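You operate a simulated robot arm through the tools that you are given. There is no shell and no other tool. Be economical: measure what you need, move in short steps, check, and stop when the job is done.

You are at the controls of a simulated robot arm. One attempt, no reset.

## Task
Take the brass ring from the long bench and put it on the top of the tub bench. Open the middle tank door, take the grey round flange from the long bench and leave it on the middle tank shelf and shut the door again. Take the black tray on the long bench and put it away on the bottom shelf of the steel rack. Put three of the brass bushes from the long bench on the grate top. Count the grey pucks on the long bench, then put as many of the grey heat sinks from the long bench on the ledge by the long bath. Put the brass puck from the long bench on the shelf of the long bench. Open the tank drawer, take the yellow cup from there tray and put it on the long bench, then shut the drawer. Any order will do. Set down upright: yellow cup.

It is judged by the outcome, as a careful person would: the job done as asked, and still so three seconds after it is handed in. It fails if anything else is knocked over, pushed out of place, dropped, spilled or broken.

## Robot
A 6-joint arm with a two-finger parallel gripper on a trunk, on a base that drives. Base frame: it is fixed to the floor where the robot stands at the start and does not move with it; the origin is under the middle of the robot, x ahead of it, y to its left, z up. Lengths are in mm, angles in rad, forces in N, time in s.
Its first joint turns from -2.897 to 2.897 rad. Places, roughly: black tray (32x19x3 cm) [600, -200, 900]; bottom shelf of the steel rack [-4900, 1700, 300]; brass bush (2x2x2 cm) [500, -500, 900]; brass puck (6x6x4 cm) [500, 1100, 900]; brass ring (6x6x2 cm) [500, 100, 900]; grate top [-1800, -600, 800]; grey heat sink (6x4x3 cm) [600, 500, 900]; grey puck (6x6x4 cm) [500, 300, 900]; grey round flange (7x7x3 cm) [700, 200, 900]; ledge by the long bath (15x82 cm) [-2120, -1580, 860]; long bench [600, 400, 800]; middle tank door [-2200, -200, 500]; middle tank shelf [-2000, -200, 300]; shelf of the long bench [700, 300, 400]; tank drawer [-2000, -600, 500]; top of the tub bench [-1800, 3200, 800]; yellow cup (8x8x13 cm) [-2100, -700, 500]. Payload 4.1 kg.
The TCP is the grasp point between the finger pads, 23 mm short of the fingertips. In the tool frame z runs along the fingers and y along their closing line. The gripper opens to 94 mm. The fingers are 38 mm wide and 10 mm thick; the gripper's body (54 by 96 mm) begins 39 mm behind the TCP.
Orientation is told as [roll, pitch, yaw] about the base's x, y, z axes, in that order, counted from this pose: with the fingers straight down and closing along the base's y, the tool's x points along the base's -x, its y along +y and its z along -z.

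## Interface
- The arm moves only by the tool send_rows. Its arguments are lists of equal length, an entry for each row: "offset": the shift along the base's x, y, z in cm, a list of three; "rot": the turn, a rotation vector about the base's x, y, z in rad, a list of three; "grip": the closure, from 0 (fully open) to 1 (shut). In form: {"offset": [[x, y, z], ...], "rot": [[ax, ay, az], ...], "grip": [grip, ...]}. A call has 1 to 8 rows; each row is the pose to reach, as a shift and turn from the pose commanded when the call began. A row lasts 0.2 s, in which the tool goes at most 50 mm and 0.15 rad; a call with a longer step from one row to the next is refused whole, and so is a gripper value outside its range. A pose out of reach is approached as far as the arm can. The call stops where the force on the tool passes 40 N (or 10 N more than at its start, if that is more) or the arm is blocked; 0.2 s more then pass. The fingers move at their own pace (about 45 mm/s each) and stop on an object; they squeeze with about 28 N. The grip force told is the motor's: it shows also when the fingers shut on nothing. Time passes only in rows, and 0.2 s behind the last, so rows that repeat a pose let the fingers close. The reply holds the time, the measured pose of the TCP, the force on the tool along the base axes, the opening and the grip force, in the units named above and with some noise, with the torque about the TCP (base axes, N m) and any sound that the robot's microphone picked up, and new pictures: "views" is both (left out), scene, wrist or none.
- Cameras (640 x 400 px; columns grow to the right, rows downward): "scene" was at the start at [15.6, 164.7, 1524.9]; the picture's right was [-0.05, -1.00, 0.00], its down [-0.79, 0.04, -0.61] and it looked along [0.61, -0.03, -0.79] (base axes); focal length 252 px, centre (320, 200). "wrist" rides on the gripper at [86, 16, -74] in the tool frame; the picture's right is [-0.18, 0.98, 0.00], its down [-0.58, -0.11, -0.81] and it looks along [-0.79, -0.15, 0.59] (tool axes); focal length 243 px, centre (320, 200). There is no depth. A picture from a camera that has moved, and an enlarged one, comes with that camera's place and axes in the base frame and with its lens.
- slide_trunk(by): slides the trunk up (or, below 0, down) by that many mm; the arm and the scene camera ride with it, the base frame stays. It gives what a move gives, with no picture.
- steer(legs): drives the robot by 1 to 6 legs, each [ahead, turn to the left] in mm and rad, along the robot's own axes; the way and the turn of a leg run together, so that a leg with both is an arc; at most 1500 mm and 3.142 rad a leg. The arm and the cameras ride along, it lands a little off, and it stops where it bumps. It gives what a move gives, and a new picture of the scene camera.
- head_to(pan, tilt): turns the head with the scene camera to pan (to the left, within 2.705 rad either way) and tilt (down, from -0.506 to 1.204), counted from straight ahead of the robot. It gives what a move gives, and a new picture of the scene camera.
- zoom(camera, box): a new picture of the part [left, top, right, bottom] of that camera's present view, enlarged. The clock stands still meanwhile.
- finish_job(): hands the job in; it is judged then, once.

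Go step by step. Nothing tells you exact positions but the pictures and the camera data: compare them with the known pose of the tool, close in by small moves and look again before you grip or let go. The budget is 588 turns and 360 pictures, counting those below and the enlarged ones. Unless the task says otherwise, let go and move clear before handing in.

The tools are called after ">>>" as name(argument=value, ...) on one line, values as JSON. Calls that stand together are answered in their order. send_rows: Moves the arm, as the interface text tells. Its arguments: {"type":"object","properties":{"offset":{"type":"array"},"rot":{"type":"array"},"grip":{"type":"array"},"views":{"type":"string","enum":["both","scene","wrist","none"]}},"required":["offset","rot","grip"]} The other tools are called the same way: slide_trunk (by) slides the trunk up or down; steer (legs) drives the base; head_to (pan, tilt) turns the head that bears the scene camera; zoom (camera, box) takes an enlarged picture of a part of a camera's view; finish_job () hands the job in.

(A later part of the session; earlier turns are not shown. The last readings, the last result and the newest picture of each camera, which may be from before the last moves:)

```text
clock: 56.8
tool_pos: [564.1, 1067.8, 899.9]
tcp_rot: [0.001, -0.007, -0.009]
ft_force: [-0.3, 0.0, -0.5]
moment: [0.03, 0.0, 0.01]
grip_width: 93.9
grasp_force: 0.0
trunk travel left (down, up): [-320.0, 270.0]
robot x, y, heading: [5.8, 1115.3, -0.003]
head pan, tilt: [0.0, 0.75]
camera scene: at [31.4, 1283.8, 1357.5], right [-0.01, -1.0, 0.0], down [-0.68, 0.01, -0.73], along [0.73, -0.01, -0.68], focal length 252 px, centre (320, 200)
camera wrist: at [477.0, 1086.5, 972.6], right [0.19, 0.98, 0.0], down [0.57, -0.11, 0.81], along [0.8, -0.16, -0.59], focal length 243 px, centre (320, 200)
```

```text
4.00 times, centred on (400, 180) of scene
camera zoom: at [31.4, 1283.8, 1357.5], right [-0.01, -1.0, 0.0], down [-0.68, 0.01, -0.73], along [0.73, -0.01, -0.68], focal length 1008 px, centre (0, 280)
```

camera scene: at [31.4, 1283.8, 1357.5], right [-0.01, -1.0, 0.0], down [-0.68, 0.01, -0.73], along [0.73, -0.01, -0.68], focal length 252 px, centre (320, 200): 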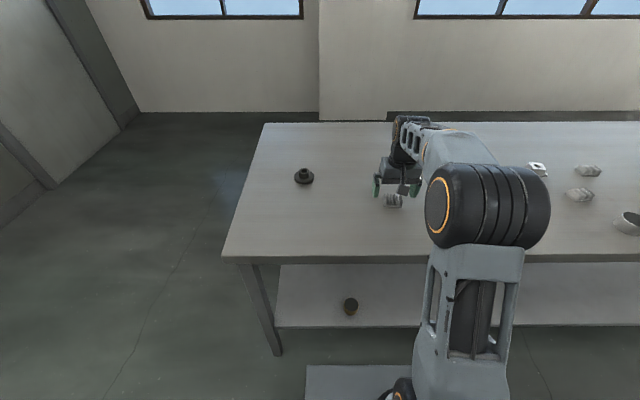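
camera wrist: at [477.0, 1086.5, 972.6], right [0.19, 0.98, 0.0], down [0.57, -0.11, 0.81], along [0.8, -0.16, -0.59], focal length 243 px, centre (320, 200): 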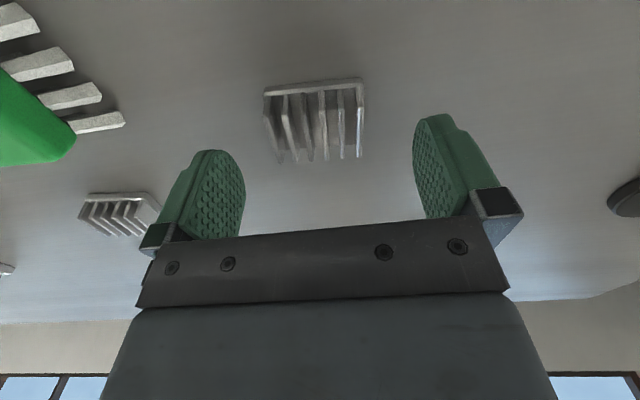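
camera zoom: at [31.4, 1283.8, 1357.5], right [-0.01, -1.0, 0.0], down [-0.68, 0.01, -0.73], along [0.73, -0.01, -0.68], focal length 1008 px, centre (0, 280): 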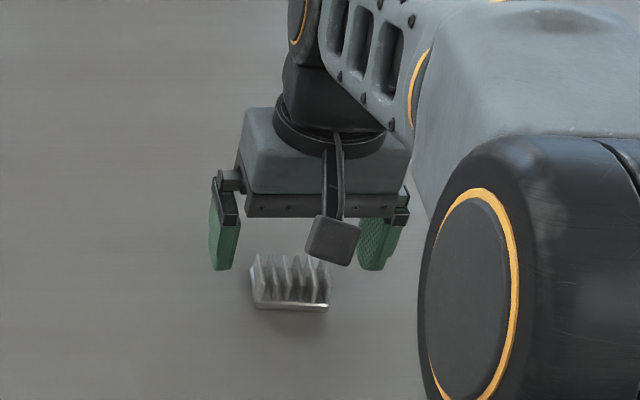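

Near edge x≈543, so the centre is ≈562; tool is aligned. Lower to z≈876 and grip.

>>> send_rows(offset=[[-0.2, 0.2, -1.2], [-0.2, 0.2, -2.2], [-0.2, 0.2, -2.2], [-0.2, 0.2, -2.2], [-0.2, 0.2, -2.2], [-0.2, 0.2, -2.2]], rot=[[0, 0, 0], [0, 0, 0], [0, 0, 0], [0, 0, 0], [0, 0, 0], [0, 0, 0]], grip=[0, 0, 1, 1, 1, 1], views="wrist")

```text
clock: 58.2
tool_pos: [561.9, 1071.2, 878.5]
tcp_rot: [-0.001, -0.005, -0.009]
ft_force: [-0.1, -0.2, -0.6]
moment: [0.01, -0.02, 0.01]
grip_width: 51.5
grasp_force: 28.3
trunk travel left (down, up): [-320.0, 270.0]
robot x, y, heading: [6.5, 1118.7, -0.01]
head pan, tilt: [0.0, 0.75]
camera wrist: at [474.8, 1088.6, 951.2], right [0.19, 0.98, 0.0], down [0.58, -0.11, 0.81], along [0.79, -0.16, -0.59], focal length 243 px, centre (320, 200)
```

wrist: 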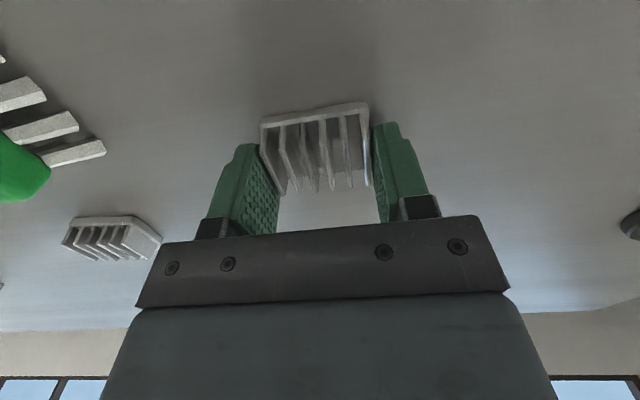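

Gripped (51.5 mm). Lift, retract, and drive out toward the far side of the tanks, looking at the layout on the way.

>>> send_rows(offset=[[0, 0, 2], [0, 0, 6], [-3, 0, 10], [-7, 0, 13], [-11, 2, 15], [-15, 3, 17]], rot=[[0, 0, 0], [0, 0, 0], [0, 0, 0], [0, 0, 0], [0, 0, 0], [0, 0, 0]], grip=[1, 1, 1, 1, 1, 1], views="wrist")

>>> head_to(pan=0.5, tilt=0.35)

>>> steer(legs=[[-200, 0], [0, 2.58], [1250, 0]])

```text
clock: 59.6
tool_pos: [414.0, 1099.5, 1047.0]
tcp_rot: [0.001, -0.004, -0.008]
ft_force: [0.8, 0.2, -1.2]
moment: [-0.02, 0.04, 0.0]
grip_width: 51.8
grasp_force: 28.3
trunk travel left (down, up): [-320.0, 270.0]
robot x, y, heading: [6.9, 1115.8, -0.01]
head pan, tilt: [0.0, 0.75]
camera wrist: at [326.6, 1117.9, 1120.6], right [0.19, 0.98, 0.0], down [0.58, -0.11, 0.81], along [0.79, -0.16, -0.59], focal length 243 px, centre (320, 200)
```

wrist: 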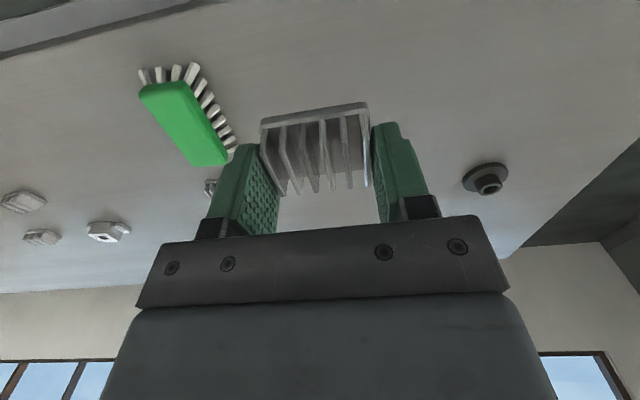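

```text
clock: 60.6
tool_pos: [414.0, 1100.1, 1048.0]
tcp_rot: [0.0, -0.008, -0.009]
ft_force: [-0.2, 0.4, -1.3]
moment: [0.02, 0.03, 0.01]
grip_width: 51.7
grasp_force: 27.8
trunk travel left (down, up): [-320.0, 270.0]
robot x, y, heading: [5.5, 1119.6, -0.013]
head pan, tilt: [0.499, 0.351]
camera scene: at [30.7, 1328.3, 1393.0], right [0.47, -0.88, 0.0], down [-0.3, -0.16, -0.94], along [0.83, 0.44, -0.34], focal length 252 px, centre (320, 200)
```

scene: 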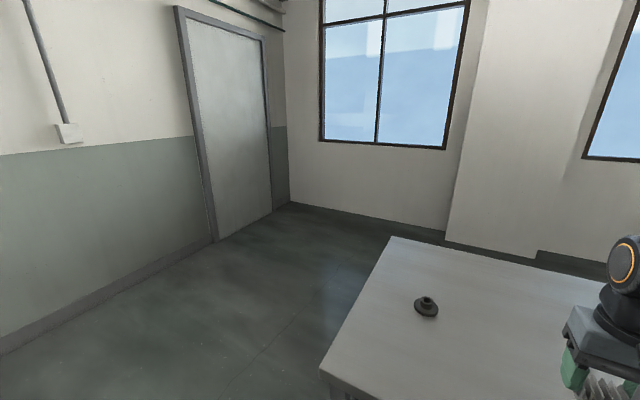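

```text
clock: 74.2
tool_pos: [-1582.7, 2055.8, 1046.7]
tcp_rot: [0.0, -0.007, 2.548]
ft_force: [0.2, 0.3, -0.5]
moment: [0.0, -0.01, -0.02]
grip_width: 51.5
grasp_force: 28.1
trunk travel left (down, up): [-320.0, 270.0]
robot x, y, heading: [-1250.8, 1817.1, 2.543]
head pan, tilt: [0.499, 0.351]
camera scene: at [-1386.7, 1655.8, 1393.1], right [0.1, 1.0, 0.0], down [0.34, -0.03, -0.94], along [-0.93, 0.09, -0.34], focal length 252 px, centre (320, 200)
```

scene: 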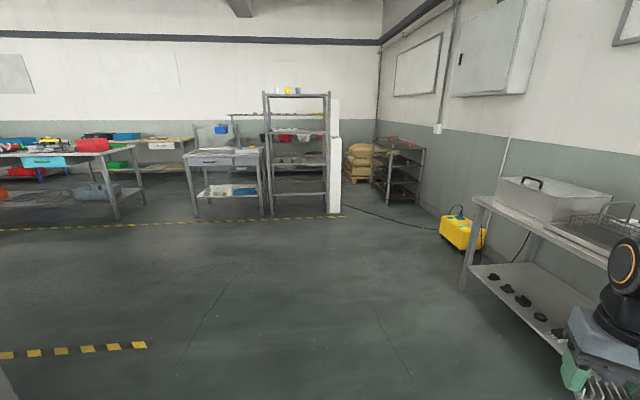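

The way behind the tanks is open. I'll drive to about [-2700, 1500] and turn to look along the tanks' back side.

>>> steer(legs=[[0, 0.8], [1450, 0], [0, 1.37]])

>>> head_to(pan=0.3, tilt=0.3)

```text
clock: 86.9
tool_pos: [-2659.2, 1097.5, 1046.7]
tcp_rot: [0.0, -0.007, -1.545]
ft_force: [-0.5, 0.3, -0.6]
moment: [0.0, 0.03, -0.04]
grip_width: 51.9
grasp_force: 28.1
trunk travel left (down, up): [-320.0, 270.0]
robot x, y, heading: [-2657.9, 1504.9, -1.545]
head pan, tilt: [0.499, 0.351]
camera scene: at [-2445.4, 1491.8, 1393.1], right [-0.86, -0.5, 0.0], down [-0.17, 0.3, -0.94], along [0.47, -0.81, -0.34], focal length 252 px, centre (320, 200)
```

scene: 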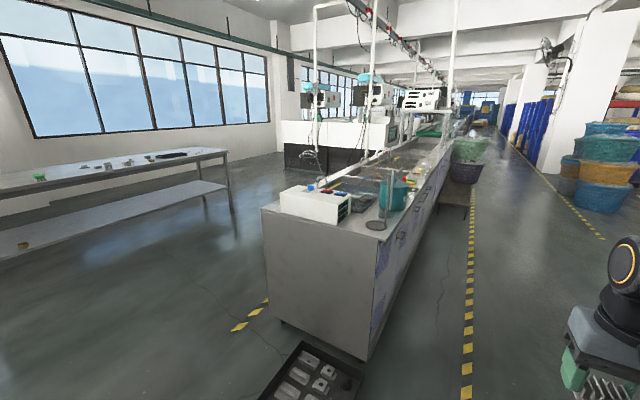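

```text
clock: 87.6
tool_pos: [-2658.6, 1098.4, 1047.6]
tcp_rot: [-0.001, -0.007, -1.546]
ft_force: [0.6, 0.6, -0.8]
moment: [0.0, -0.01, -0.06]
grip_width: 51.6
grasp_force: 28.2
trunk travel left (down, up): [-320.0, 270.0]
robot x, y, heading: [-2657.6, 1510.8, -1.544]
head pan, tilt: [0.3, 0.3]
camera scene: at [-2462.2, 1483.9, 1397.8], right [-0.95, -0.32, 0.0], down [-0.1, 0.28, -0.96], along [0.31, -0.9, -0.3], focal length 252 px, centre (320, 200)
```

scene: 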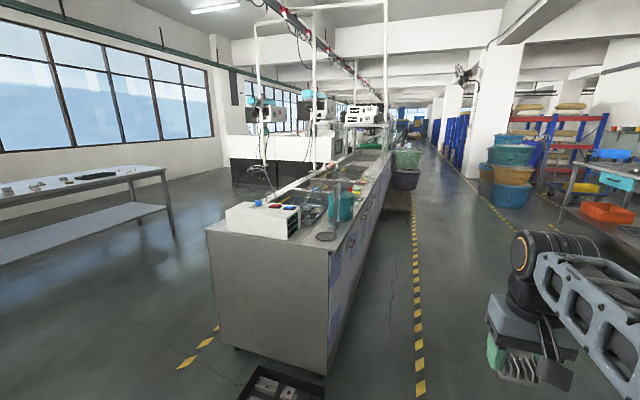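

The corridor behind the tanks is clear. I'll drive along it to the long bath ledge at y≈-1580, then look left.

>>> steer(legs=[[0, -0.02], [1500, 0], [1480, 0]])

>>> head_to(pan=1.2, tilt=0.8)

```text
clock: 102.4
tool_pos: [-2622.0, -1893.1, 1046.2]
tcp_rot: [0.002, -0.008, -1.553]
ft_force: [-0.1, -0.2, -1.5]
moment: [0.01, 0.03, 0.0]
grip_width: 51.7
grasp_force: 28.1
trunk travel left (down, up): [-320.0, 270.0]
robot x, y, heading: [-2620.9, -1489.4, -1.553]
head pan, tilt: [0.3, 0.3]
camera scene: at [-2423.0, -1509.0, 1397.8], right [-0.95, -0.31, 0.0], down [-0.09, 0.28, -0.96], along [0.3, -0.91, -0.3], focal length 252 px, centre (320, 200)
```

scene: 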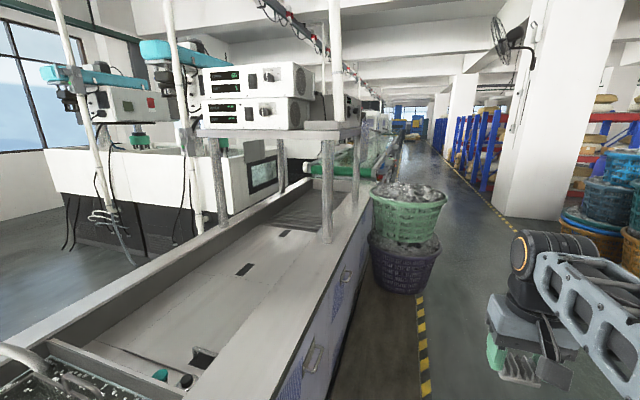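

```text
clock: 103.6
tool_pos: [-2623.1, -1893.2, 1048.2]
tcp_rot: [-0.001, -0.006, -1.554]
ft_force: [-0.3, -0.5, -1.5]
moment: [0.0, -0.04, -0.04]
grip_width: 51.5
grasp_force: 27.7
trunk travel left (down, up): [-320.0, 270.0]
robot x, y, heading: [-2617.2, -1486.3, -1.551]
head pan, tilt: [1.201, 0.799]
camera scene: at [-2376.5, -1448.2, 1353.5], right [-0.35, -0.94, 0.0], down [-0.67, 0.25, -0.7], along [0.65, -0.24, -0.72], focal length 252 px, centre (320, 200)
```

scene: 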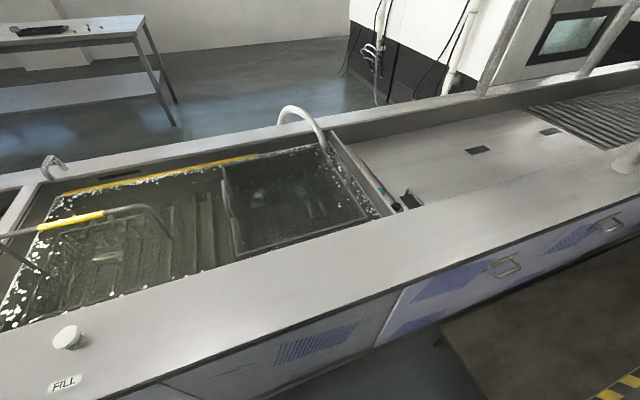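

The ledge is the clear rim strip (x≈-2217…-2051, z≈860). I'll swing the arm to my left over it.

>>> send_rows(offset=[[3.7, 3.1, 0], [7.4, 6.2, 0], [11.1, 9.3, 0], [14.8, 12.4, 0], [18.5, 15.5, 0], [22.2, 18.6, 0], [25.9, 21.7, 0]], rot=[[0, 0, 0.12], [0, 0, 0.24], [0, 0, 0.36], [0, 0, 0.48], [0, 0, 0.6], [0, 0, 0.72], [0, 0, 0.84]], grip=[1, 1, 1, 1, 1, 1, 1], views="none")

>>> send_rows(offset=[[3.7, 3.1, 0], [7.4, 6.2, 0], [11.1, 9.3, 0], [14.8, 12.4, -1], [18.5, 15.5, -2], [22.3, 18.9, -3]], rot=[[0, 0, 0.12], [0, 0, 0.24], [0, 0, 0.36], [0, 0, 0.48], [0, 0, 0.6], [0, 0, 0.71]], grip=[1, 1, 1, 1, 1, 1])

```text
clock: 105.2
tool_pos: [-2362.0, -1676.8, 1047.1]
tcp_rot: [0.0, -0.004, -0.71]
ft_force: [1.0, 0.1, 0.0]
moment: [0.03, -0.04, -0.01]
grip_width: 51.6
grasp_force: 28.1
trunk travel left (down, up): [-320.0, 270.0]
robot x, y, heading: [-2618.7, -1485.4, -1.549]
head pan, tilt: [1.201, 0.799]
```

```text
refused: row 6 steps farther than a row can; nothing moved
```

Repeat the second half with a small trim.

>>> send_rows(offset=[[3.7, 3.1, 0], [7.4, 6.2, 0], [11.1, 9.3, 0], [14.8, 12.4, -1], [18.5, 15.5, -2], [22.0, 18.6, -3]], rot=[[0, 0, 0.12], [0, 0, 0.24], [0, 0, 0.36], [0, 0, 0.48], [0, 0, 0.6], [0, 0, 0.71]], grip=[1, 1, 1, 1, 1, 1])

```text
clock: 106.6
tool_pos: [-2144.7, -1489.1, 1017.5]
tcp_rot: [0.001, -0.006, -0.001]
ft_force: [-0.8, 0.2, -0.5]
moment: [0.03, -0.01, 0.01]
grip_width: 51.8
grasp_force: 27.8
trunk travel left (down, up): [-320.0, 270.0]
robot x, y, heading: [-2618.6, -1486.7, -1.556]
head pan, tilt: [1.201, 0.799]
camera scene: at [-2376.4, -1448.1, 1353.4], right [-0.34, -0.94, 0.0], down [-0.67, 0.25, -0.7], along [0.65, -0.24, -0.72], focal length 252 px, centre (320, 200)
camera wrist: at [-2232.0, -1471.7, 1090.4], right [0.18, 0.98, 0.0], down [0.58, -0.11, 0.81], along [0.8, -0.15, -0.59], focal length 243 px, centre (320, 200)
```

scene: 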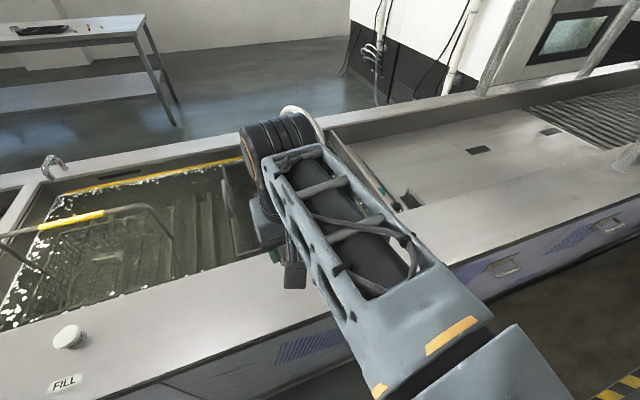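
wrist: 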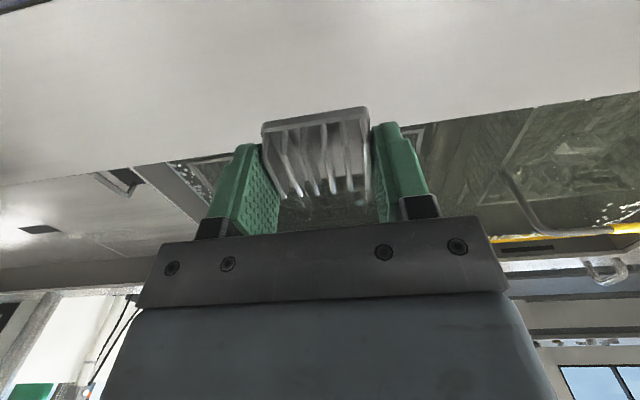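

Positioned over the ledge with clearance on both sides. Descending, then easing to contact.

>>> send_rows(offset=[[0, 0, -4], [0, 0, -8], [0, 0, -11.2], [0, 0, -12]], rot=[[0, 0, 0], [0, 0, 0], [0, 0, 0], [0, 0, 0]], grip=[1, 1, 1, 1], views="wrist")

>>> send_rows(offset=[[0, 0, -0.4], [0, 0, -0.8], [0, 0, -1.2], [0, 0, -1.6], [0, 0, -2.0], [0, 0, -2.4]], rot=[[0, 0, 0], [0, 0, 0], [0, 0, 0], [0, 0, 0], [0, 0, 0], [0, 0, 0]], grip=[1, 1, 1, 1, 1, 1], views="wrist")

```text
clock: 107.6
tool_pos: [-2144.3, -1488.8, 897.3]
tcp_rot: [0.001, -0.007, -0.005]
ft_force: [-0.2, -0.4, -0.3]
moment: [-0.01, -0.03, -0.02]
grip_width: 51.4
grasp_force: 27.9
trunk travel left (down, up): [-320.0, 270.0]
robot x, y, heading: [-2618.6, -1482.5, -1.555]
head pan, tilt: [1.201, 0.799]
camera wrist: at [-2230.8, -1472.4, 971.5], right [0.19, 0.98, 0.0], down [0.58, -0.11, 0.81], along [0.8, -0.15, -0.59], focal length 243 px, centre (320, 200)
```

wrist: 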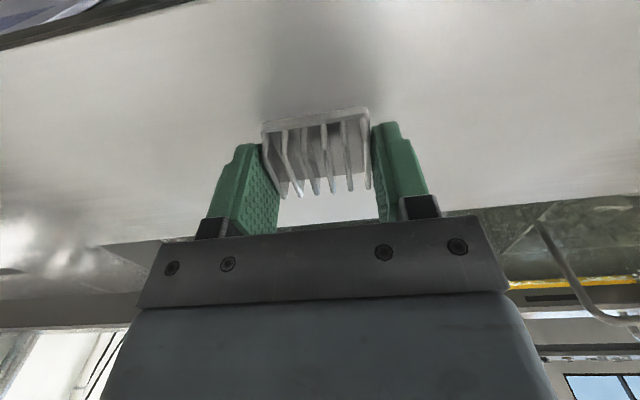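

```text
clock: 108.8
tool_pos: [-2142.1, -1490.9, 882.9]
tcp_rot: [0.003, -0.023, -0.002]
ft_force: [-1.7, 0.5, 12.6]
moment: [-0.39, 0.26, -0.14]
grip_width: 51.5
grasp_force: 27.8
trunk travel left (down, up): [-320.0, 270.0]
robot x, y, heading: [-2622.1, -1482.8, -1.554]
head pan, tilt: [1.201, 0.799]
stopped in row 6: the force on the tool passed its limit (the readings are from after the stop); the commanded pose is now the measured one
camera wrist: at [-2230.8, -1473.3, 955.3], right [0.19, 0.98, 0.01], down [0.56, -0.11, 0.82], along [0.8, -0.15, -0.57], focal length 243 px, centre (320, 200)
```

wrist: 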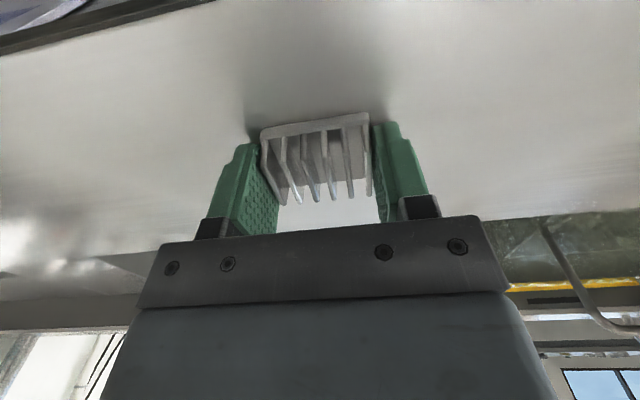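

Contact made. Ease up 2 mm, open, and rise.

>>> send_rows(offset=[[0, 0, 0.1], [0, 0, 0.1], [0, 0, 0.1], [0, 0, 0.1], [0, 0, 3], [0, 0, 7], [0, 0, 11]], rot=[[0, 0, 0], [0, 0, 0], [0, 0, 0], [0, 0, 0], [0, 0, 0], [0, 0, 0], [0, 0, 0]], grip=[1, 0.5, 0.2, 0, 0, 0, 0])

```text
clock: 110.4
tool_pos: [-2142.3, -1491.0, 991.3]
tcp_rot: [0.001, -0.017, -0.004]
ft_force: [0.3, 0.0, 0.1]
moment: [0.0, -0.01, 0.0]
grip_width: 93.9
grasp_force: 0.1
trunk travel left (down, up): [-320.0, 270.0]
robot x, y, heading: [-2620.0, -1485.8, -1.559]
head pan, tilt: [1.201, 0.799]
camera scene: at [-2376.3, -1448.1, 1353.3], right [-0.34, -0.94, 0.0], down [-0.67, 0.25, -0.7], along [0.65, -0.24, -0.72], focal length 252 px, centre (320, 200)
camera wrist: at [-2230.8, -1474.0, 1063.4], right [0.19, 0.98, 0.0], down [0.57, -0.11, 0.82], along [0.8, -0.15, -0.58], focal length 243 px, centre (320, 200)
```

scene: 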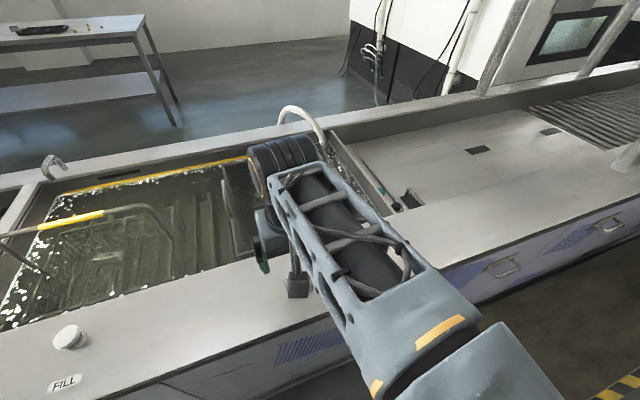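
wrist: 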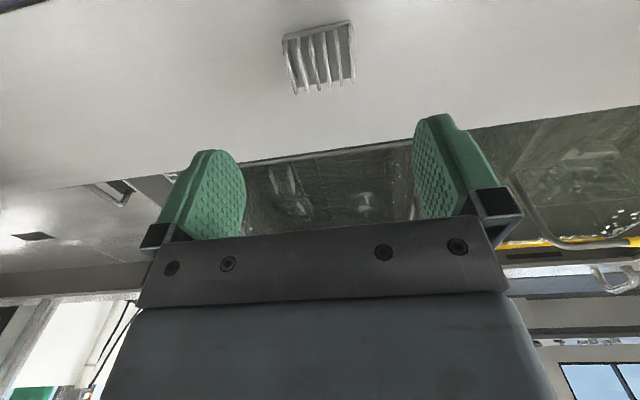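

The first heat sink rests on the ledge. On the way back I'll inspect the drawer and the middle door: retract the arm, reverse to y≈-600 and look left.

>>> send_rows(offset=[[-3, 0, 3], [-8, 0, 4], [-13, 0, 4], [-18, 0, 4], [-22, 0, 4]], rot=[[0, 0, 0], [0, 0, 0], [0, 0, 0], [0, 0, 0], [0, 0, 0]], grip=[0, 0, 0, 0, 0], views="none")

>>> steer(legs=[[-150, -0.12], [-700, 0], [-150, 0.12]])

>>> head_to(pan=1.35, tilt=0.8)

```text
refused: row 2 steps farther than a row can; nothing moved
```

```text
clock: 116.2
tool_pos: [-2063.6, -482.7, 991.9]
tcp_rot: [0.001, -0.016, 0.009]
ft_force: [-0.6, 0.1, 0.1]
moment: [0.01, -0.01, 0.03]
grip_width: 94.2
grasp_force: 0.0
trunk travel left (down, up): [-320.0, 270.0]
robot x, y, heading: [-2536.3, -481.2, -1.542]
head pan, tilt: [1.201, 0.799]
camera scene: at [-2297.8, -442.3, 1353.4], right [-0.33, -0.94, 0.0], down [-0.68, 0.24, -0.7], along [0.66, -0.23, -0.72], focal length 252 px, centre (320, 200)
```

scene: 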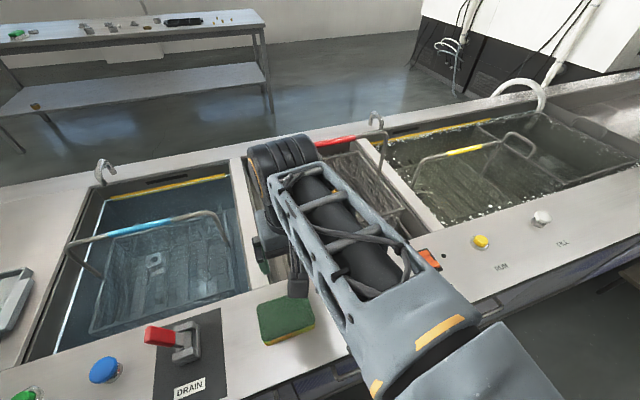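

```text
clock: 117.0
tool_pos: [-2062.9, -482.5, 990.6]
tcp_rot: [0.002, -0.017, 0.008]
ft_force: [-0.1, 0.6, 0.9]
moment: [-0.02, 0.02, 0.02]
grip_width: 94.2
grasp_force: 0.0
trunk travel left (down, up): [-320.0, 270.0]
robot x, y, heading: [-2537.6, -481.8, -1.539]
head pan, tilt: [1.349, 0.799]
camera scene: at [-2294.7, -430.8, 1353.4], right [-0.19, -0.98, 0.0], down [-0.7, 0.14, -0.7], along [0.68, -0.13, -0.72], focal length 252 px, centre (320, 200)
```

scene: 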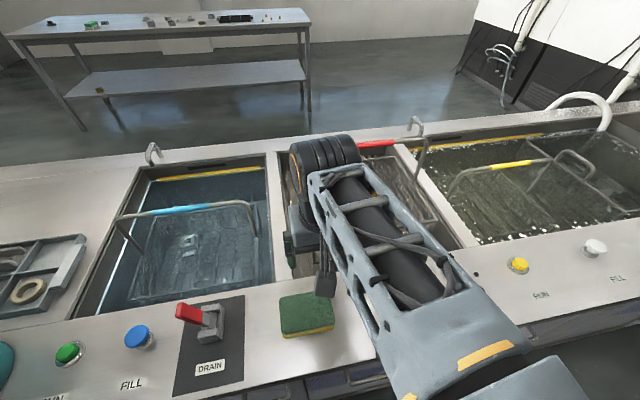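

The retract was refused but the drive ran—nothing was touched. Retracting the arm now, then looking at the tank fronts.

>>> send_rows(offset=[[-3, 0, 3], [-7.5, 0, 4], [-12, 0, 4], [-16.5, 0, 4], [-21, 0, 4], [-25, 0, 4]], rot=[[0, 0, 0], [0, 0, 0], [0, 0, 0], [0, 0, 0], [0, 0, 0], [0, 0, 0]], grip=[0, 0, 0, 0, 0, 0], views="scene")

>>> head_to(pan=1.35, tilt=1.2)

```text
clock: 118.3
tool_pos: [-2313.9, -482.9, 1032.4]
tcp_rot: [0.002, -0.017, 0.01]
ft_force: [-0.5, 0.2, 0.1]
moment: [0.0, -0.02, 0.0]
grip_width: 94.3
grasp_force: 0.0
trunk travel left (down, up): [-320.0, 270.0]
robot x, y, heading: [-2539.9, -482.1, -1.542]
head pan, tilt: [1.349, 0.799]
camera scene: at [-2294.8, -430.7, 1353.4], right [-0.19, -0.98, 0.0], down [-0.7, 0.14, -0.7], along [0.68, -0.13, -0.72], focal length 252 px, centre (320, 200)
```

scene: 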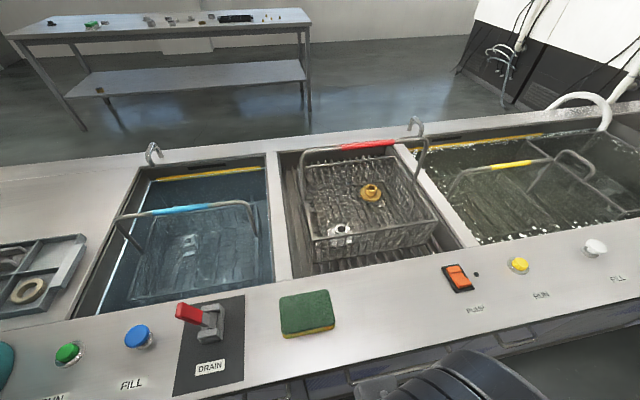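

```text
clock: 119.2
tool_pos: [-2311.9, -484.7, 1032.7]
tcp_rot: [0.002, -0.019, 0.01]
ft_force: [-0.4, -0.4, 0.0]
moment: [-0.01, -0.02, 0.03]
grip_width: 94.0
grasp_force: 0.0
trunk travel left (down, up): [-320.0, 270.0]
robot x, y, heading: [-2539.9, -483.7, -1.542]
head pan, tilt: [1.349, 1.201]
camera scene: at [-2319.1, -426.0, 1325.7], right [-0.19, -0.98, 0.0], down [-0.91, 0.18, -0.36], along [0.36, -0.07, -0.93], focal length 252 px, centre (320, 200)
```

scene: 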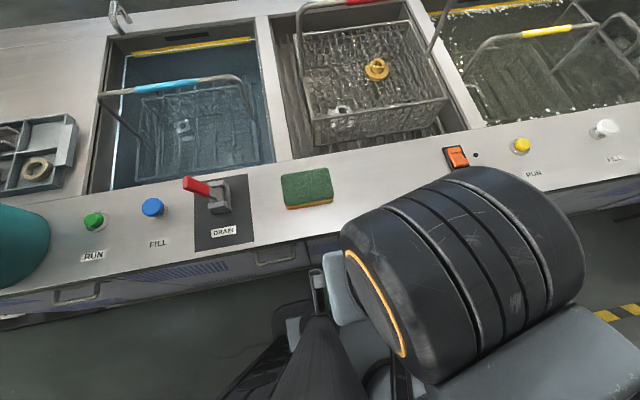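

I'll back away from the tanks in an arc to see the door and drawer fronts.

>>> steer(legs=[[-300, 0.4], [-400, 0], [0, 0.5]])

>>> head_to(pan=0.35, tilt=0.75)

```text
clock: 124.8
tool_pos: [-2635.9, 355.9, 1032.6]
tcp_rot: [0.001, -0.018, 0.92]
ft_force: [-0.1, 0.1, -0.3]
moment: [-0.01, 0.0, 0.0]
grip_width: 94.1
grasp_force: 0.1
trunk travel left (down, up): [-320.0, 270.0]
robot x, y, heading: [-2780.8, 179.8, -0.633]
head pan, tilt: [1.349, 1.201]
camera scene: at [-2684.1, 386.7, 1325.7], right [0.66, -0.75, 0.0], down [-0.7, -0.61, -0.36], along [0.27, 0.24, -0.93], focal length 252 px, centre (320, 200)
```

scene: 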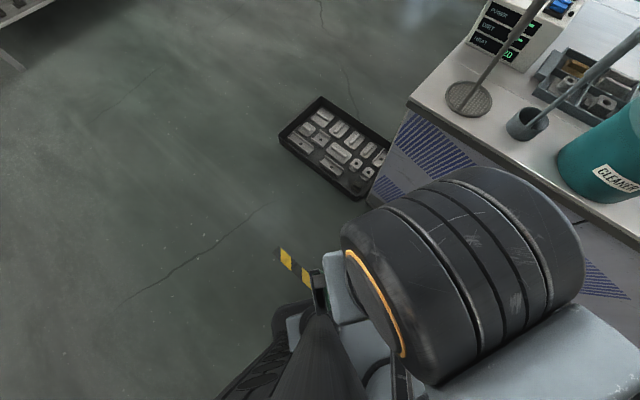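

```text
clock: 126.1
tool_pos: [-2636.3, 356.1, 1034.4]
tcp_rot: [0.003, -0.018, 0.919]
ft_force: [-0.4, -0.3, -0.1]
moment: [-0.04, 0.0, 0.0]
grip_width: 94.0
grasp_force: 0.1
trunk travel left (down, up): [-320.0, 270.0]
robot x, y, heading: [-2776.4, 176.3, -0.632]
head pan, tilt: [0.351, 0.75]
camera scene: at [-2646.6, 326.9, 1357.4], right [-0.28, -0.96, 0.0], down [-0.66, 0.19, -0.73], along [0.7, -0.2, -0.68], focal length 252 px, centre (320, 200)
```

scene: 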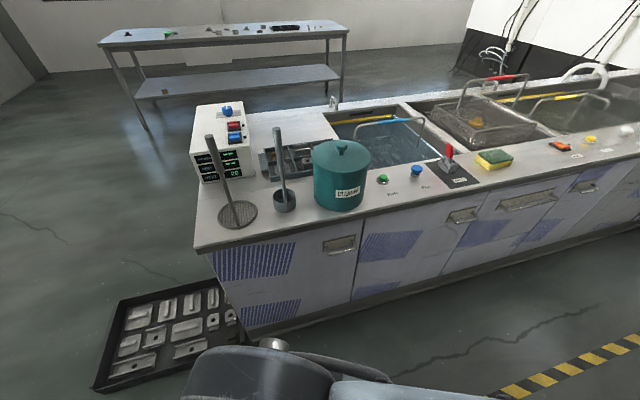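

Second panel (handle near y≈-322, z≈713) is the middle door, hinged at y≈+70; the wide handle near y≈-600 is the drawer. Zooming in.

>>> zoom(camera="scene", box=[320, 140, 640, 320])

```text
2.00 times, centred on (480, 230) of scene
camera zoom: at [-2646.6, 326.9, 1357.4], right [-0.28, -0.96, 0.0], down [-0.66, 0.19, -0.73], along [0.7, -0.2, -0.68], focal length 504 px, centre (0, 140)
```

zoom: 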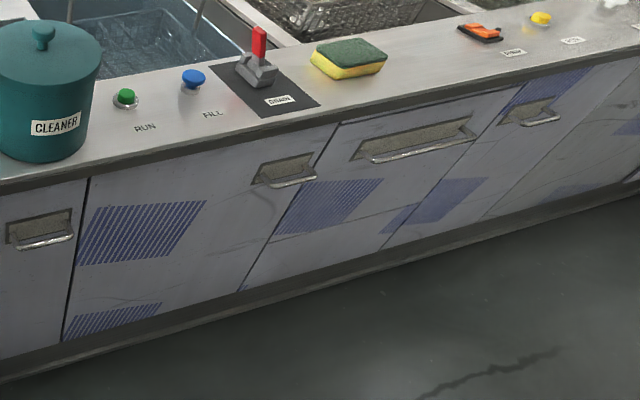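

I'll drive to face the drawer from about [-2880, -600].

>>> steer(legs=[[0, -1.08], [780, 0], [0, 1.712]])

>>> head_to(pan=0.0, tilt=0.75)

```text
clock: 137.1
tool_pos: [-2876.5, -361.4, 1033.6]
tcp_rot: [0.002, -0.017, 1.581]
ft_force: [-0.2, 0.8, -0.6]
moment: [-0.02, -0.02, -0.02]
grip_width: 94.0
grasp_force: 0.0
trunk travel left (down, up): [-320.0, 270.0]
robot x, y, heading: [-2878.8, -583.2, 0.03]
head pan, tilt: [0.351, 0.75]
camera scene: at [-2865.1, -389.4, 1357.4], right [0.37, -0.93, 0.0], down [-0.63, -0.25, -0.73], along [0.68, 0.27, -0.68], focal length 252 px, centre (320, 200)
```

scene: 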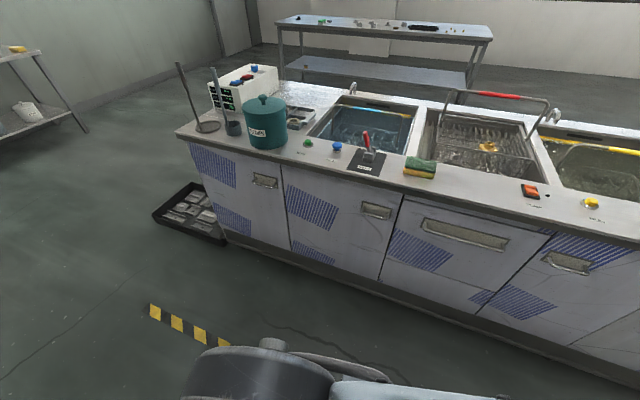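

```text
clock: 138.0
tool_pos: [-2876.1, -360.2, 1033.3]
tcp_rot: [0.002, -0.018, 1.58]
ft_force: [0.2, 0.7, 0.0]
moment: [0.0, -0.01, 0.04]
grip_width: 93.8
grasp_force: 0.1
trunk travel left (down, up): [-320.0, 270.0]
robot x, y, heading: [-2878.6, -591.4, 0.034]
head pan, tilt: [0.0, 0.75]
camera scene: at [-2859.1, -417.6, 1357.4], right [0.03, -1.0, 0.0], down [-0.68, -0.02, -0.73], along [0.73, 0.02, -0.68], focal length 252 px, centre (320, 200)
```

scene: 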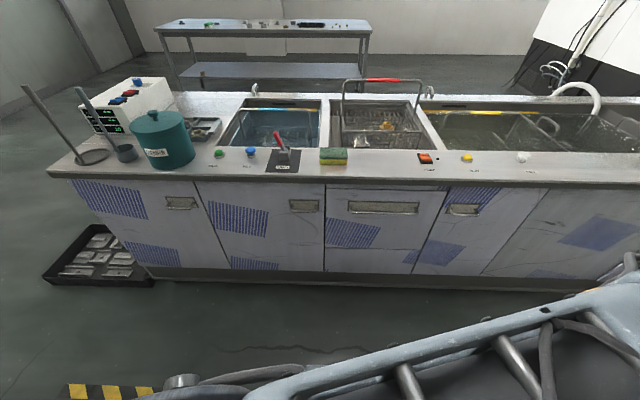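

Clear view of drawer and middle door; enlarge.

>>> zoom(camera="scene", box=[190, 170, 450, 290])

```text
2.46 times, centred on (320, 230) of scene
camera zoom: at [-2859.1, -417.6, 1357.4], right [0.03, -1.0, 0.0], down [-0.68, -0.02, -0.73], along [0.73, 0.02, -0.68], focal length 620 px, centre (320, 126)
```

zoom: 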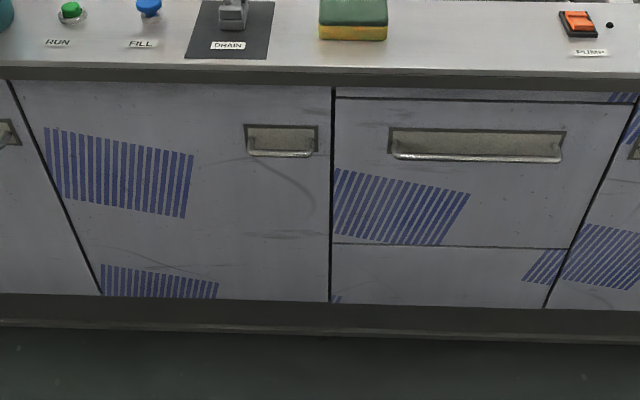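

The handles look like U-shaped bars over a plate at z≈697. I'll swing the arm to the front to get a wrist close-up of the drawer handle (centre y≈-633).

>>> send_rows(offset=[[3.4, -2.5, 0], [6.8, -5, 0], [10.2, -7.5, -1], [13.6, -10, -2], [17, -12.5, -3], [20.4, -15, -4], [23.8, -17.5, -5], [27.2, -20, -6]], rot=[[0, 0, -0.145], [0, 0, -0.29], [0, 0, -0.435], [0, 0, -0.58], [0, 0, -0.725], [0, 0, -0.87], [0, 0, -1.015], [0, 0, -1.16]], grip=[0, 0, 0, 0, 0, 0, 0, 0], views="none")

>>> send_rows(offset=[[3.4, -2.5, -1], [6.8, -5, -3], [10, -7, -5]], rot=[[0, 0, -0.14], [0, 0, -0.28], [0, 0, -0.42]], grip=[0, 0, 0], views="wrist")

```text
clock: 139.4
tool_pos: [-2710.6, -469.5, 1000.1]
tcp_rot: [-0.003, -0.039, 1.054]
ft_force: [0.3, -0.2, 0.9]
moment: [0.02, 0.02, -0.01]
grip_width: 93.8
grasp_force: 0.0
trunk travel left (down, up): [-320.0, 270.0]
robot x, y, heading: [-2878.1, -584.2, 0.034]
head pan, tilt: [0.0, 0.75]
stopped in row 7: the arm was blocked; the commanded pose is now the measured one
```

```text
clock: 139.8
tool_pos: [-2705.7, -462.2, 989.9]
tcp_rot: [-0.012, -0.06, 1.188]
ft_force: [0.4, 0.0, -0.3]
moment: [0.02, -0.02, 0.0]
grip_width: 93.9
grasp_force: 0.1
trunk travel left (down, up): [-320.0, 270.0]
robot x, y, heading: [-2876.9, -583.9, 0.027]
head pan, tilt: [0.0, 0.75]
stopped in row 2: the arm was blocked; the commanded pose is now the measured one
camera wrist: at [-2755.8, -539.2, 1057.3], right [-0.84, 0.54, 0.0], down [0.29, 0.46, 0.84], along [0.45, 0.71, -0.54], focal length 243 px, centre (320, 200)
```

wrist: 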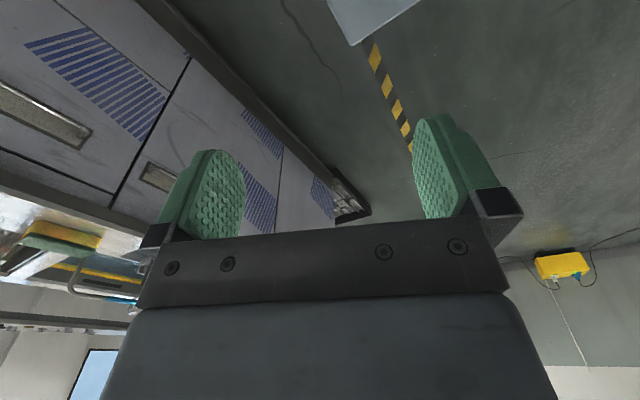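

The arm is folded too tightly; extend outward and up first, then swing.

>>> send_rows(offset=[[2, 1.5, 3], [5, 3.5, 5], [8.5, 4.5, 6], [12, 3, 6], [15.5, 0, 6], [18.5, -4, 6]], rot=[[0, 0, 0], [0, 0, 0], [0, 0, -0.14], [0, 0, -0.28], [0, 0, -0.42], [0, 0, -0.56]], grip=[0, 0, 0, 0, 0, 0], views="none")

```text
clock: 141.2
tool_pos: [-2519.5, -502.5, 1046.9]
tcp_rot: [-0.01, -0.059, 0.627]
ft_force: [-0.1, -0.7, 0.3]
moment: [0.01, -0.03, 0.0]
grip_width: 94.2
grasp_force: 0.2
trunk travel left (down, up): [-320.0, 270.0]
robot x, y, heading: [-2878.6, -586.2, 0.035]
head pan, tilt: [0.0, 0.75]
```

Good. Continue to face the drawer.

>>> send_rows(offset=[[0.8, -2.8, -2], [1.6, -5.6, -4], [2.4, -8.4, -6], [3.2, -11, -8], [3.5, -13, -10]], rot=[[0, 0.01, -0.13], [0, 0.02, -0.26], [0, 0.03, -0.39], [0, 0.04, -0.52], [0, 0.05, -0.627]], grip=[0, 0, 0, 0, 0], views="none")

>>> send_rows(offset=[[0, 0, -1], [0, 0, -3], [0, 0, -5], [0, 0, -7], [0, 0, -9], [0, 0, -11], [0, 0, -13], [0, 0, -15]], rot=[[0, -0.145, 0], [0, -0.29, 0], [0, -0.435, 0], [0, -0.58, 0], [0, -0.725, 0], [0, -0.87, 0], [0, -1.015, 0], [0, -1.16, 0]], grip=[0, 0, 0, 0, 0, 0, 0, 0])

```text
clock: 142.4
tool_pos: [-2485.6, -631.3, 948.3]
tcp_rot: [0.003, -0.014, -0.001]
ft_force: [-0.1, 0.5, -0.3]
moment: [-0.01, -0.03, 0.0]
grip_width: 93.9
grasp_force: 0.1
trunk travel left (down, up): [-320.0, 270.0]
robot x, y, heading: [-2877.9, -587.0, 0.033]
head pan, tilt: [0.0, 0.75]
```

```text
clock: 144.2
tool_pos: [-2410.7, -659.8, 797.7]
tcp_rot: [0.036, -1.169, -0.022]
ft_force: [-0.1, -0.2, 0.5]
moment: [-0.02, 0.03, -0.01]
grip_width: 94.0
grasp_force: 0.1
out of reach, approached as far as the arm can: row 5, 6, 7, 8
trunk travel left (down, up): [-320.0, 270.0]
robot x, y, heading: [-2878.6, -588.6, 0.03]
head pan, tilt: [0.0, 0.75]
camera scene: at [-2859.3, -418.3, 1357.6], right [0.03, -1.0, 0.0], down [-0.68, -0.02, -0.73], along [0.73, 0.02, -0.68], focal length 252 px, centre (320, 200)
camera wrist: at [-2514.1, -642.7, 745.7], right [0.06, 0.98, 0.18], down [-0.51, -0.13, 0.85], along [0.86, -0.15, 0.5], focal length 243 px, centre (320, 200)
```

scene: 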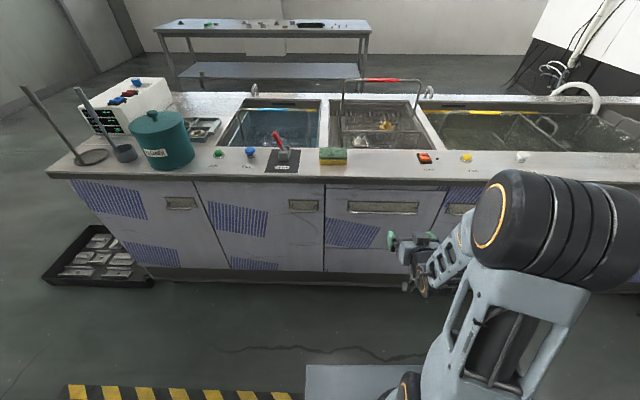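
wrist: 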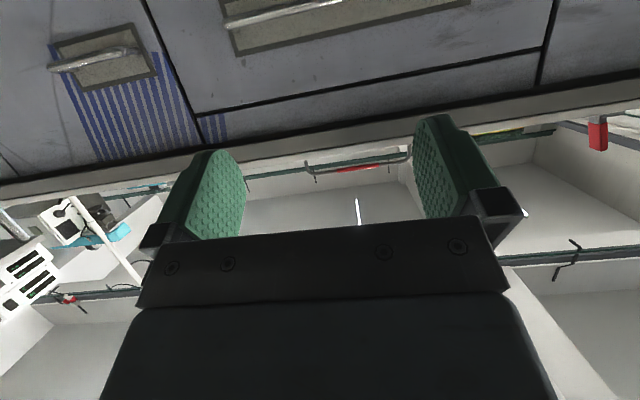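

The handle is a bar standing off its plate. I'll go horizontal and roll 90° to pinch it vertically.

>>> send_rows(offset=[[0, 0, -2], [0, 0.5, -4], [0, 1, -6], [0, 1.5, -8], [0, 2, -9.5]], rot=[[0, -0.13, 0], [0, -0.26, 0], [0, -0.4, 0], [0, -0.4, 0], [0, -0.4, 0]], grip=[0, 0, 0, 0, 0], views="none")

>>> send_rows(offset=[[0, 0, 0], [0, 0, 0], [0, 0, 0], [0, 0, 0], [0, 0, 0], [0, 0, 0], [0, 0, 0], [0, 0, 0]], rot=[[0.145, 0, 0], [0.29, 0, 0], [0.435, 0, 0], [0.58, 0, 0], [0.725, 0, 0], [0.87, 0, 0], [1.015, 0, 0], [1.16, 0, 0]], grip=[0, 0, 0, 0, 0, 0, 0, 0])

```text
clock: 145.4
tool_pos: [-2359.2, -660.4, 736.8]
tcp_rot: [1.493, -1.441, -1.481]
ft_force: [0.2, 0.2, -0.1]
moment: [0.01, 0.0, 0.0]
grip_width: 94.0
grasp_force: 0.2
out of reach, approached as far as the arm can: row 1, 2, 3, 4, 5
trunk travel left (down, up): [-320.0, 270.0]
robot x, y, heading: [-2879.8, -586.4, 0.03]
head pan, tilt: [0.0, 0.75]
```

```text
clock: 147.2
tool_pos: [-2359.3, -659.2, 738.0]
tcp_rot: [1.577, -0.278, -1.556]
ft_force: [-0.1, 0.0, 0.6]
moment: [0.01, 0.04, 0.03]
grip_width: 93.9
grasp_force: 0.1
trunk travel left (down, up): [-320.0, 270.0]
robot x, y, heading: [-2878.4, -587.5, 0.031]
head pan, tilt: [0.0, 0.75]
camera scene: at [-2859.0, -417.8, 1357.4], right [0.03, -1.0, 0.0], down [-0.68, -0.02, -0.73], along [0.73, 0.02, -0.68], focal length 252 px, centre (320, 200)
camera wrist: at [-2435.5, -572.2, 728.9], right [-0.01, 0.09, 1.0], down [-0.8, -0.6, 0.05], along [0.6, -0.79, 0.08], focal length 243 px, centre (320, 200)
```

scene: 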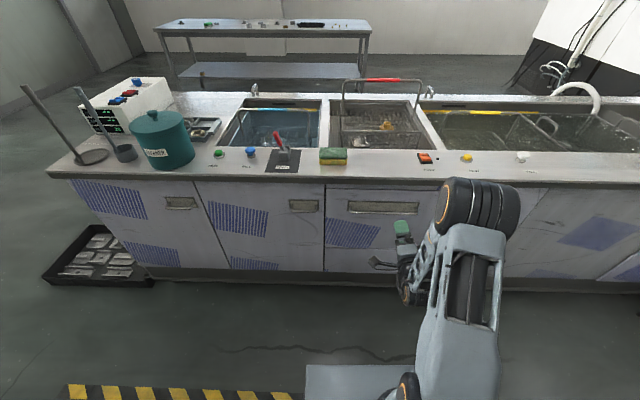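
wrist: 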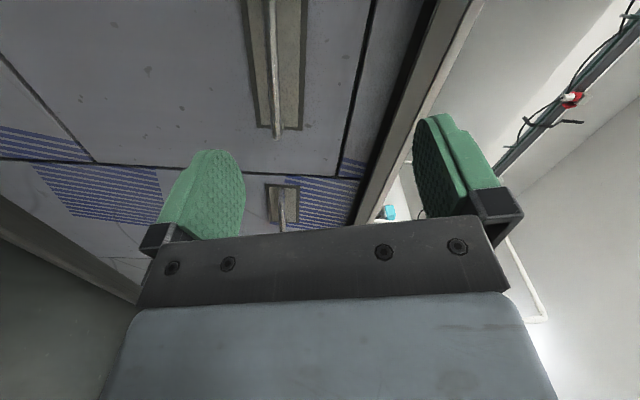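

Bar at z≈695. Finish the roll and centre on the bar, stopping short of it.

>>> send_rows(offset=[[0, 1, -2], [0, 2, -4.3], [3, 2.6, -4.3], [6, 2.6, -4.3]], rot=[[0.14, 0, 0], [0.27, 0, 0], [0.27, 0, 0], [0.27, 0, 0]], grip=[0, 0, 0, 0])

>>> zoom(camera="scene", box=[340, 180, 460, 260])

```text
clock: 148.2
tool_pos: [-2306.2, -663.8, 695.9]
tcp_rot: [1.582, -0.009, -1.539]
ft_force: [0.2, -0.1, -0.5]
moment: [0.01, -0.02, 0.02]
grip_width: 94.2
grasp_force: 0.1
out of reach, approached as far as the arm can: row 1, 2, 3, 4
trunk travel left (down, up): [-320.0, 270.0]
robot x, y, heading: [-2878.8, -586.8, 0.034]
head pan, tilt: [0.0, 0.75]
camera scene: at [-2859.1, -417.7, 1357.4], right [0.03, -1.0, 0.0], down [-0.68, -0.02, -0.73], along [0.73, 0.02, -0.68], focal length 252 px, centre (320, 200)
camera wrist: at [-2385.0, -579.4, 709.6], right [0.0, -0.17, 0.98], down [-0.79, -0.61, -0.11], along [0.62, -0.78, -0.13], focal length 243 px, centre (320, 200)
```

scene: 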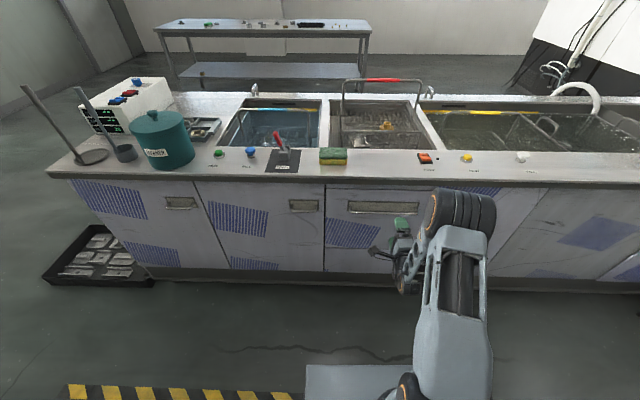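
wrist: 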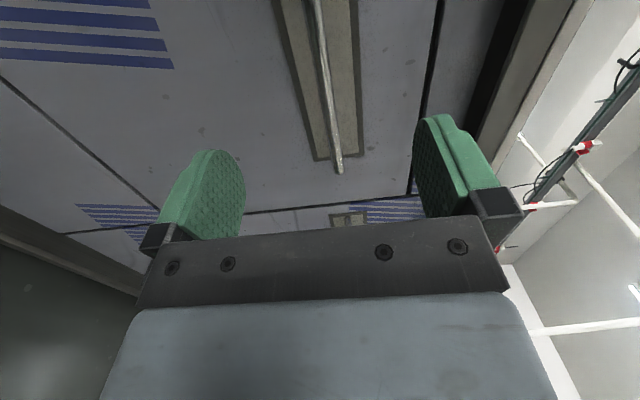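

```text
5.00 times, centred on (400, 220) of scene
camera zoom: at [-2859.1, -417.7, 1357.4], right [0.03, -1.0, 0.0], down [-0.68, -0.02, -0.73], along [0.73, 0.02, -0.68], focal length 1260 px, centre (-80, 100)
```

zoom: 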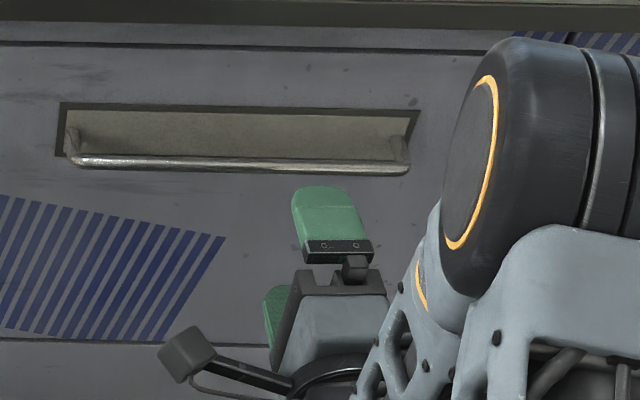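

The bar stands well clear of its plate, at x≈-2219, z≈700. I'll extend so the fingertips straddle it.

>>> send_rows(offset=[[2, 0, 0.4], [4, 0, 0.4], [6, 0, 0.4], [7.6, 0, 0.4]], rot=[[0, 0, 0], [0, 0, 0], [0, 0, 0], [0, 0, 0]], grip=[0, 0, 0, 0], views="wrist")

```text
clock: 149.2
tool_pos: [-2232.8, -681.4, 698.5]
tcp_rot: [1.581, -0.01, -1.542]
ft_force: [0.3, 0.3, -0.2]
moment: [-0.03, 0.01, -0.02]
grip_width: 93.9
grasp_force: 0.1
out of reach, approached as far as the arm can: row 1, 2, 3, 4
trunk travel left (down, up): [-320.0, 270.0]
robot x, y, heading: [-2878.7, -584.2, 0.026]
head pan, tilt: [0.0, 0.75]
camera wrist: at [-2310.4, -596.0, 713.1], right [-0.01, -0.17, 0.98], down [-0.79, -0.6, -0.11], along [0.61, -0.78, -0.13], focal length 243 px, centre (320, 200)
```

wrist: 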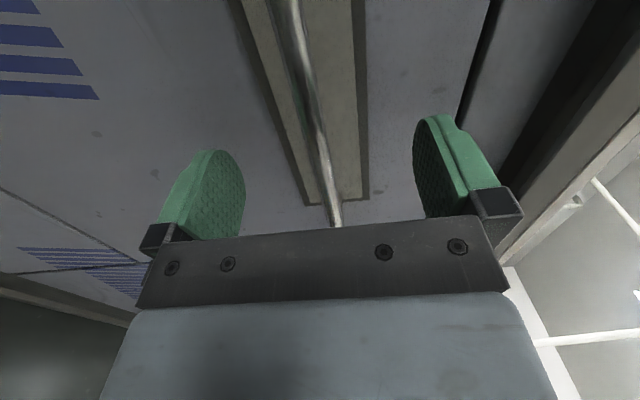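

The bar runs between the pads. Close on it.

>>> send_rows(offset=[[0, 0, 0], [0, 0, 0], [0, 0, 0], [0, 0, 0], [0, 0, 0], [0, 0, 0]], rot=[[0, 0, 0], [0, 0, 0], [0, 0, 0], [0, 0, 0], [0, 0, 0], [0, 0, 0]], grip=[1, 1, 1, 1, 1, 1], views="wrist")

```text
clock: 150.7
tool_pos: [-2233.3, -681.9, 699.3]
tcp_rot: [1.58, -0.009, -1.542]
ft_force: [-0.1, 0.7, 2.1]
moment: [1.68, -0.01, 0.2]
grip_width: 10.9
grasp_force: 44.9
trunk travel left (down, up): [-320.0, 270.0]
robot x, y, heading: [-2878.6, -586.5, 0.028]
head pan, tilt: [0.0, 0.75]
camera wrist: at [-2310.7, -596.3, 713.7], right [-0.01, -0.18, 0.98], down [-0.79, -0.6, -0.11], along [0.61, -0.78, -0.14], focal length 243 px, centre (320, 200)
```

wrist: 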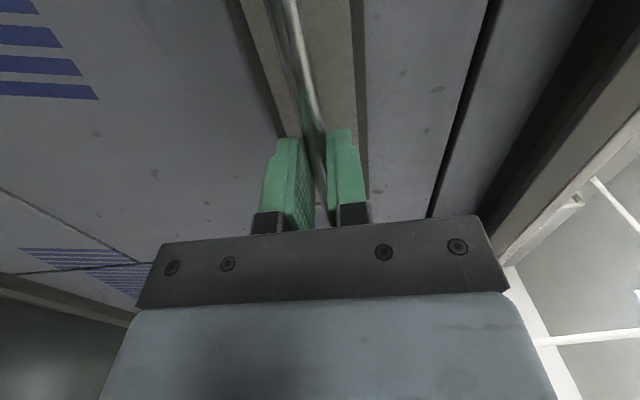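

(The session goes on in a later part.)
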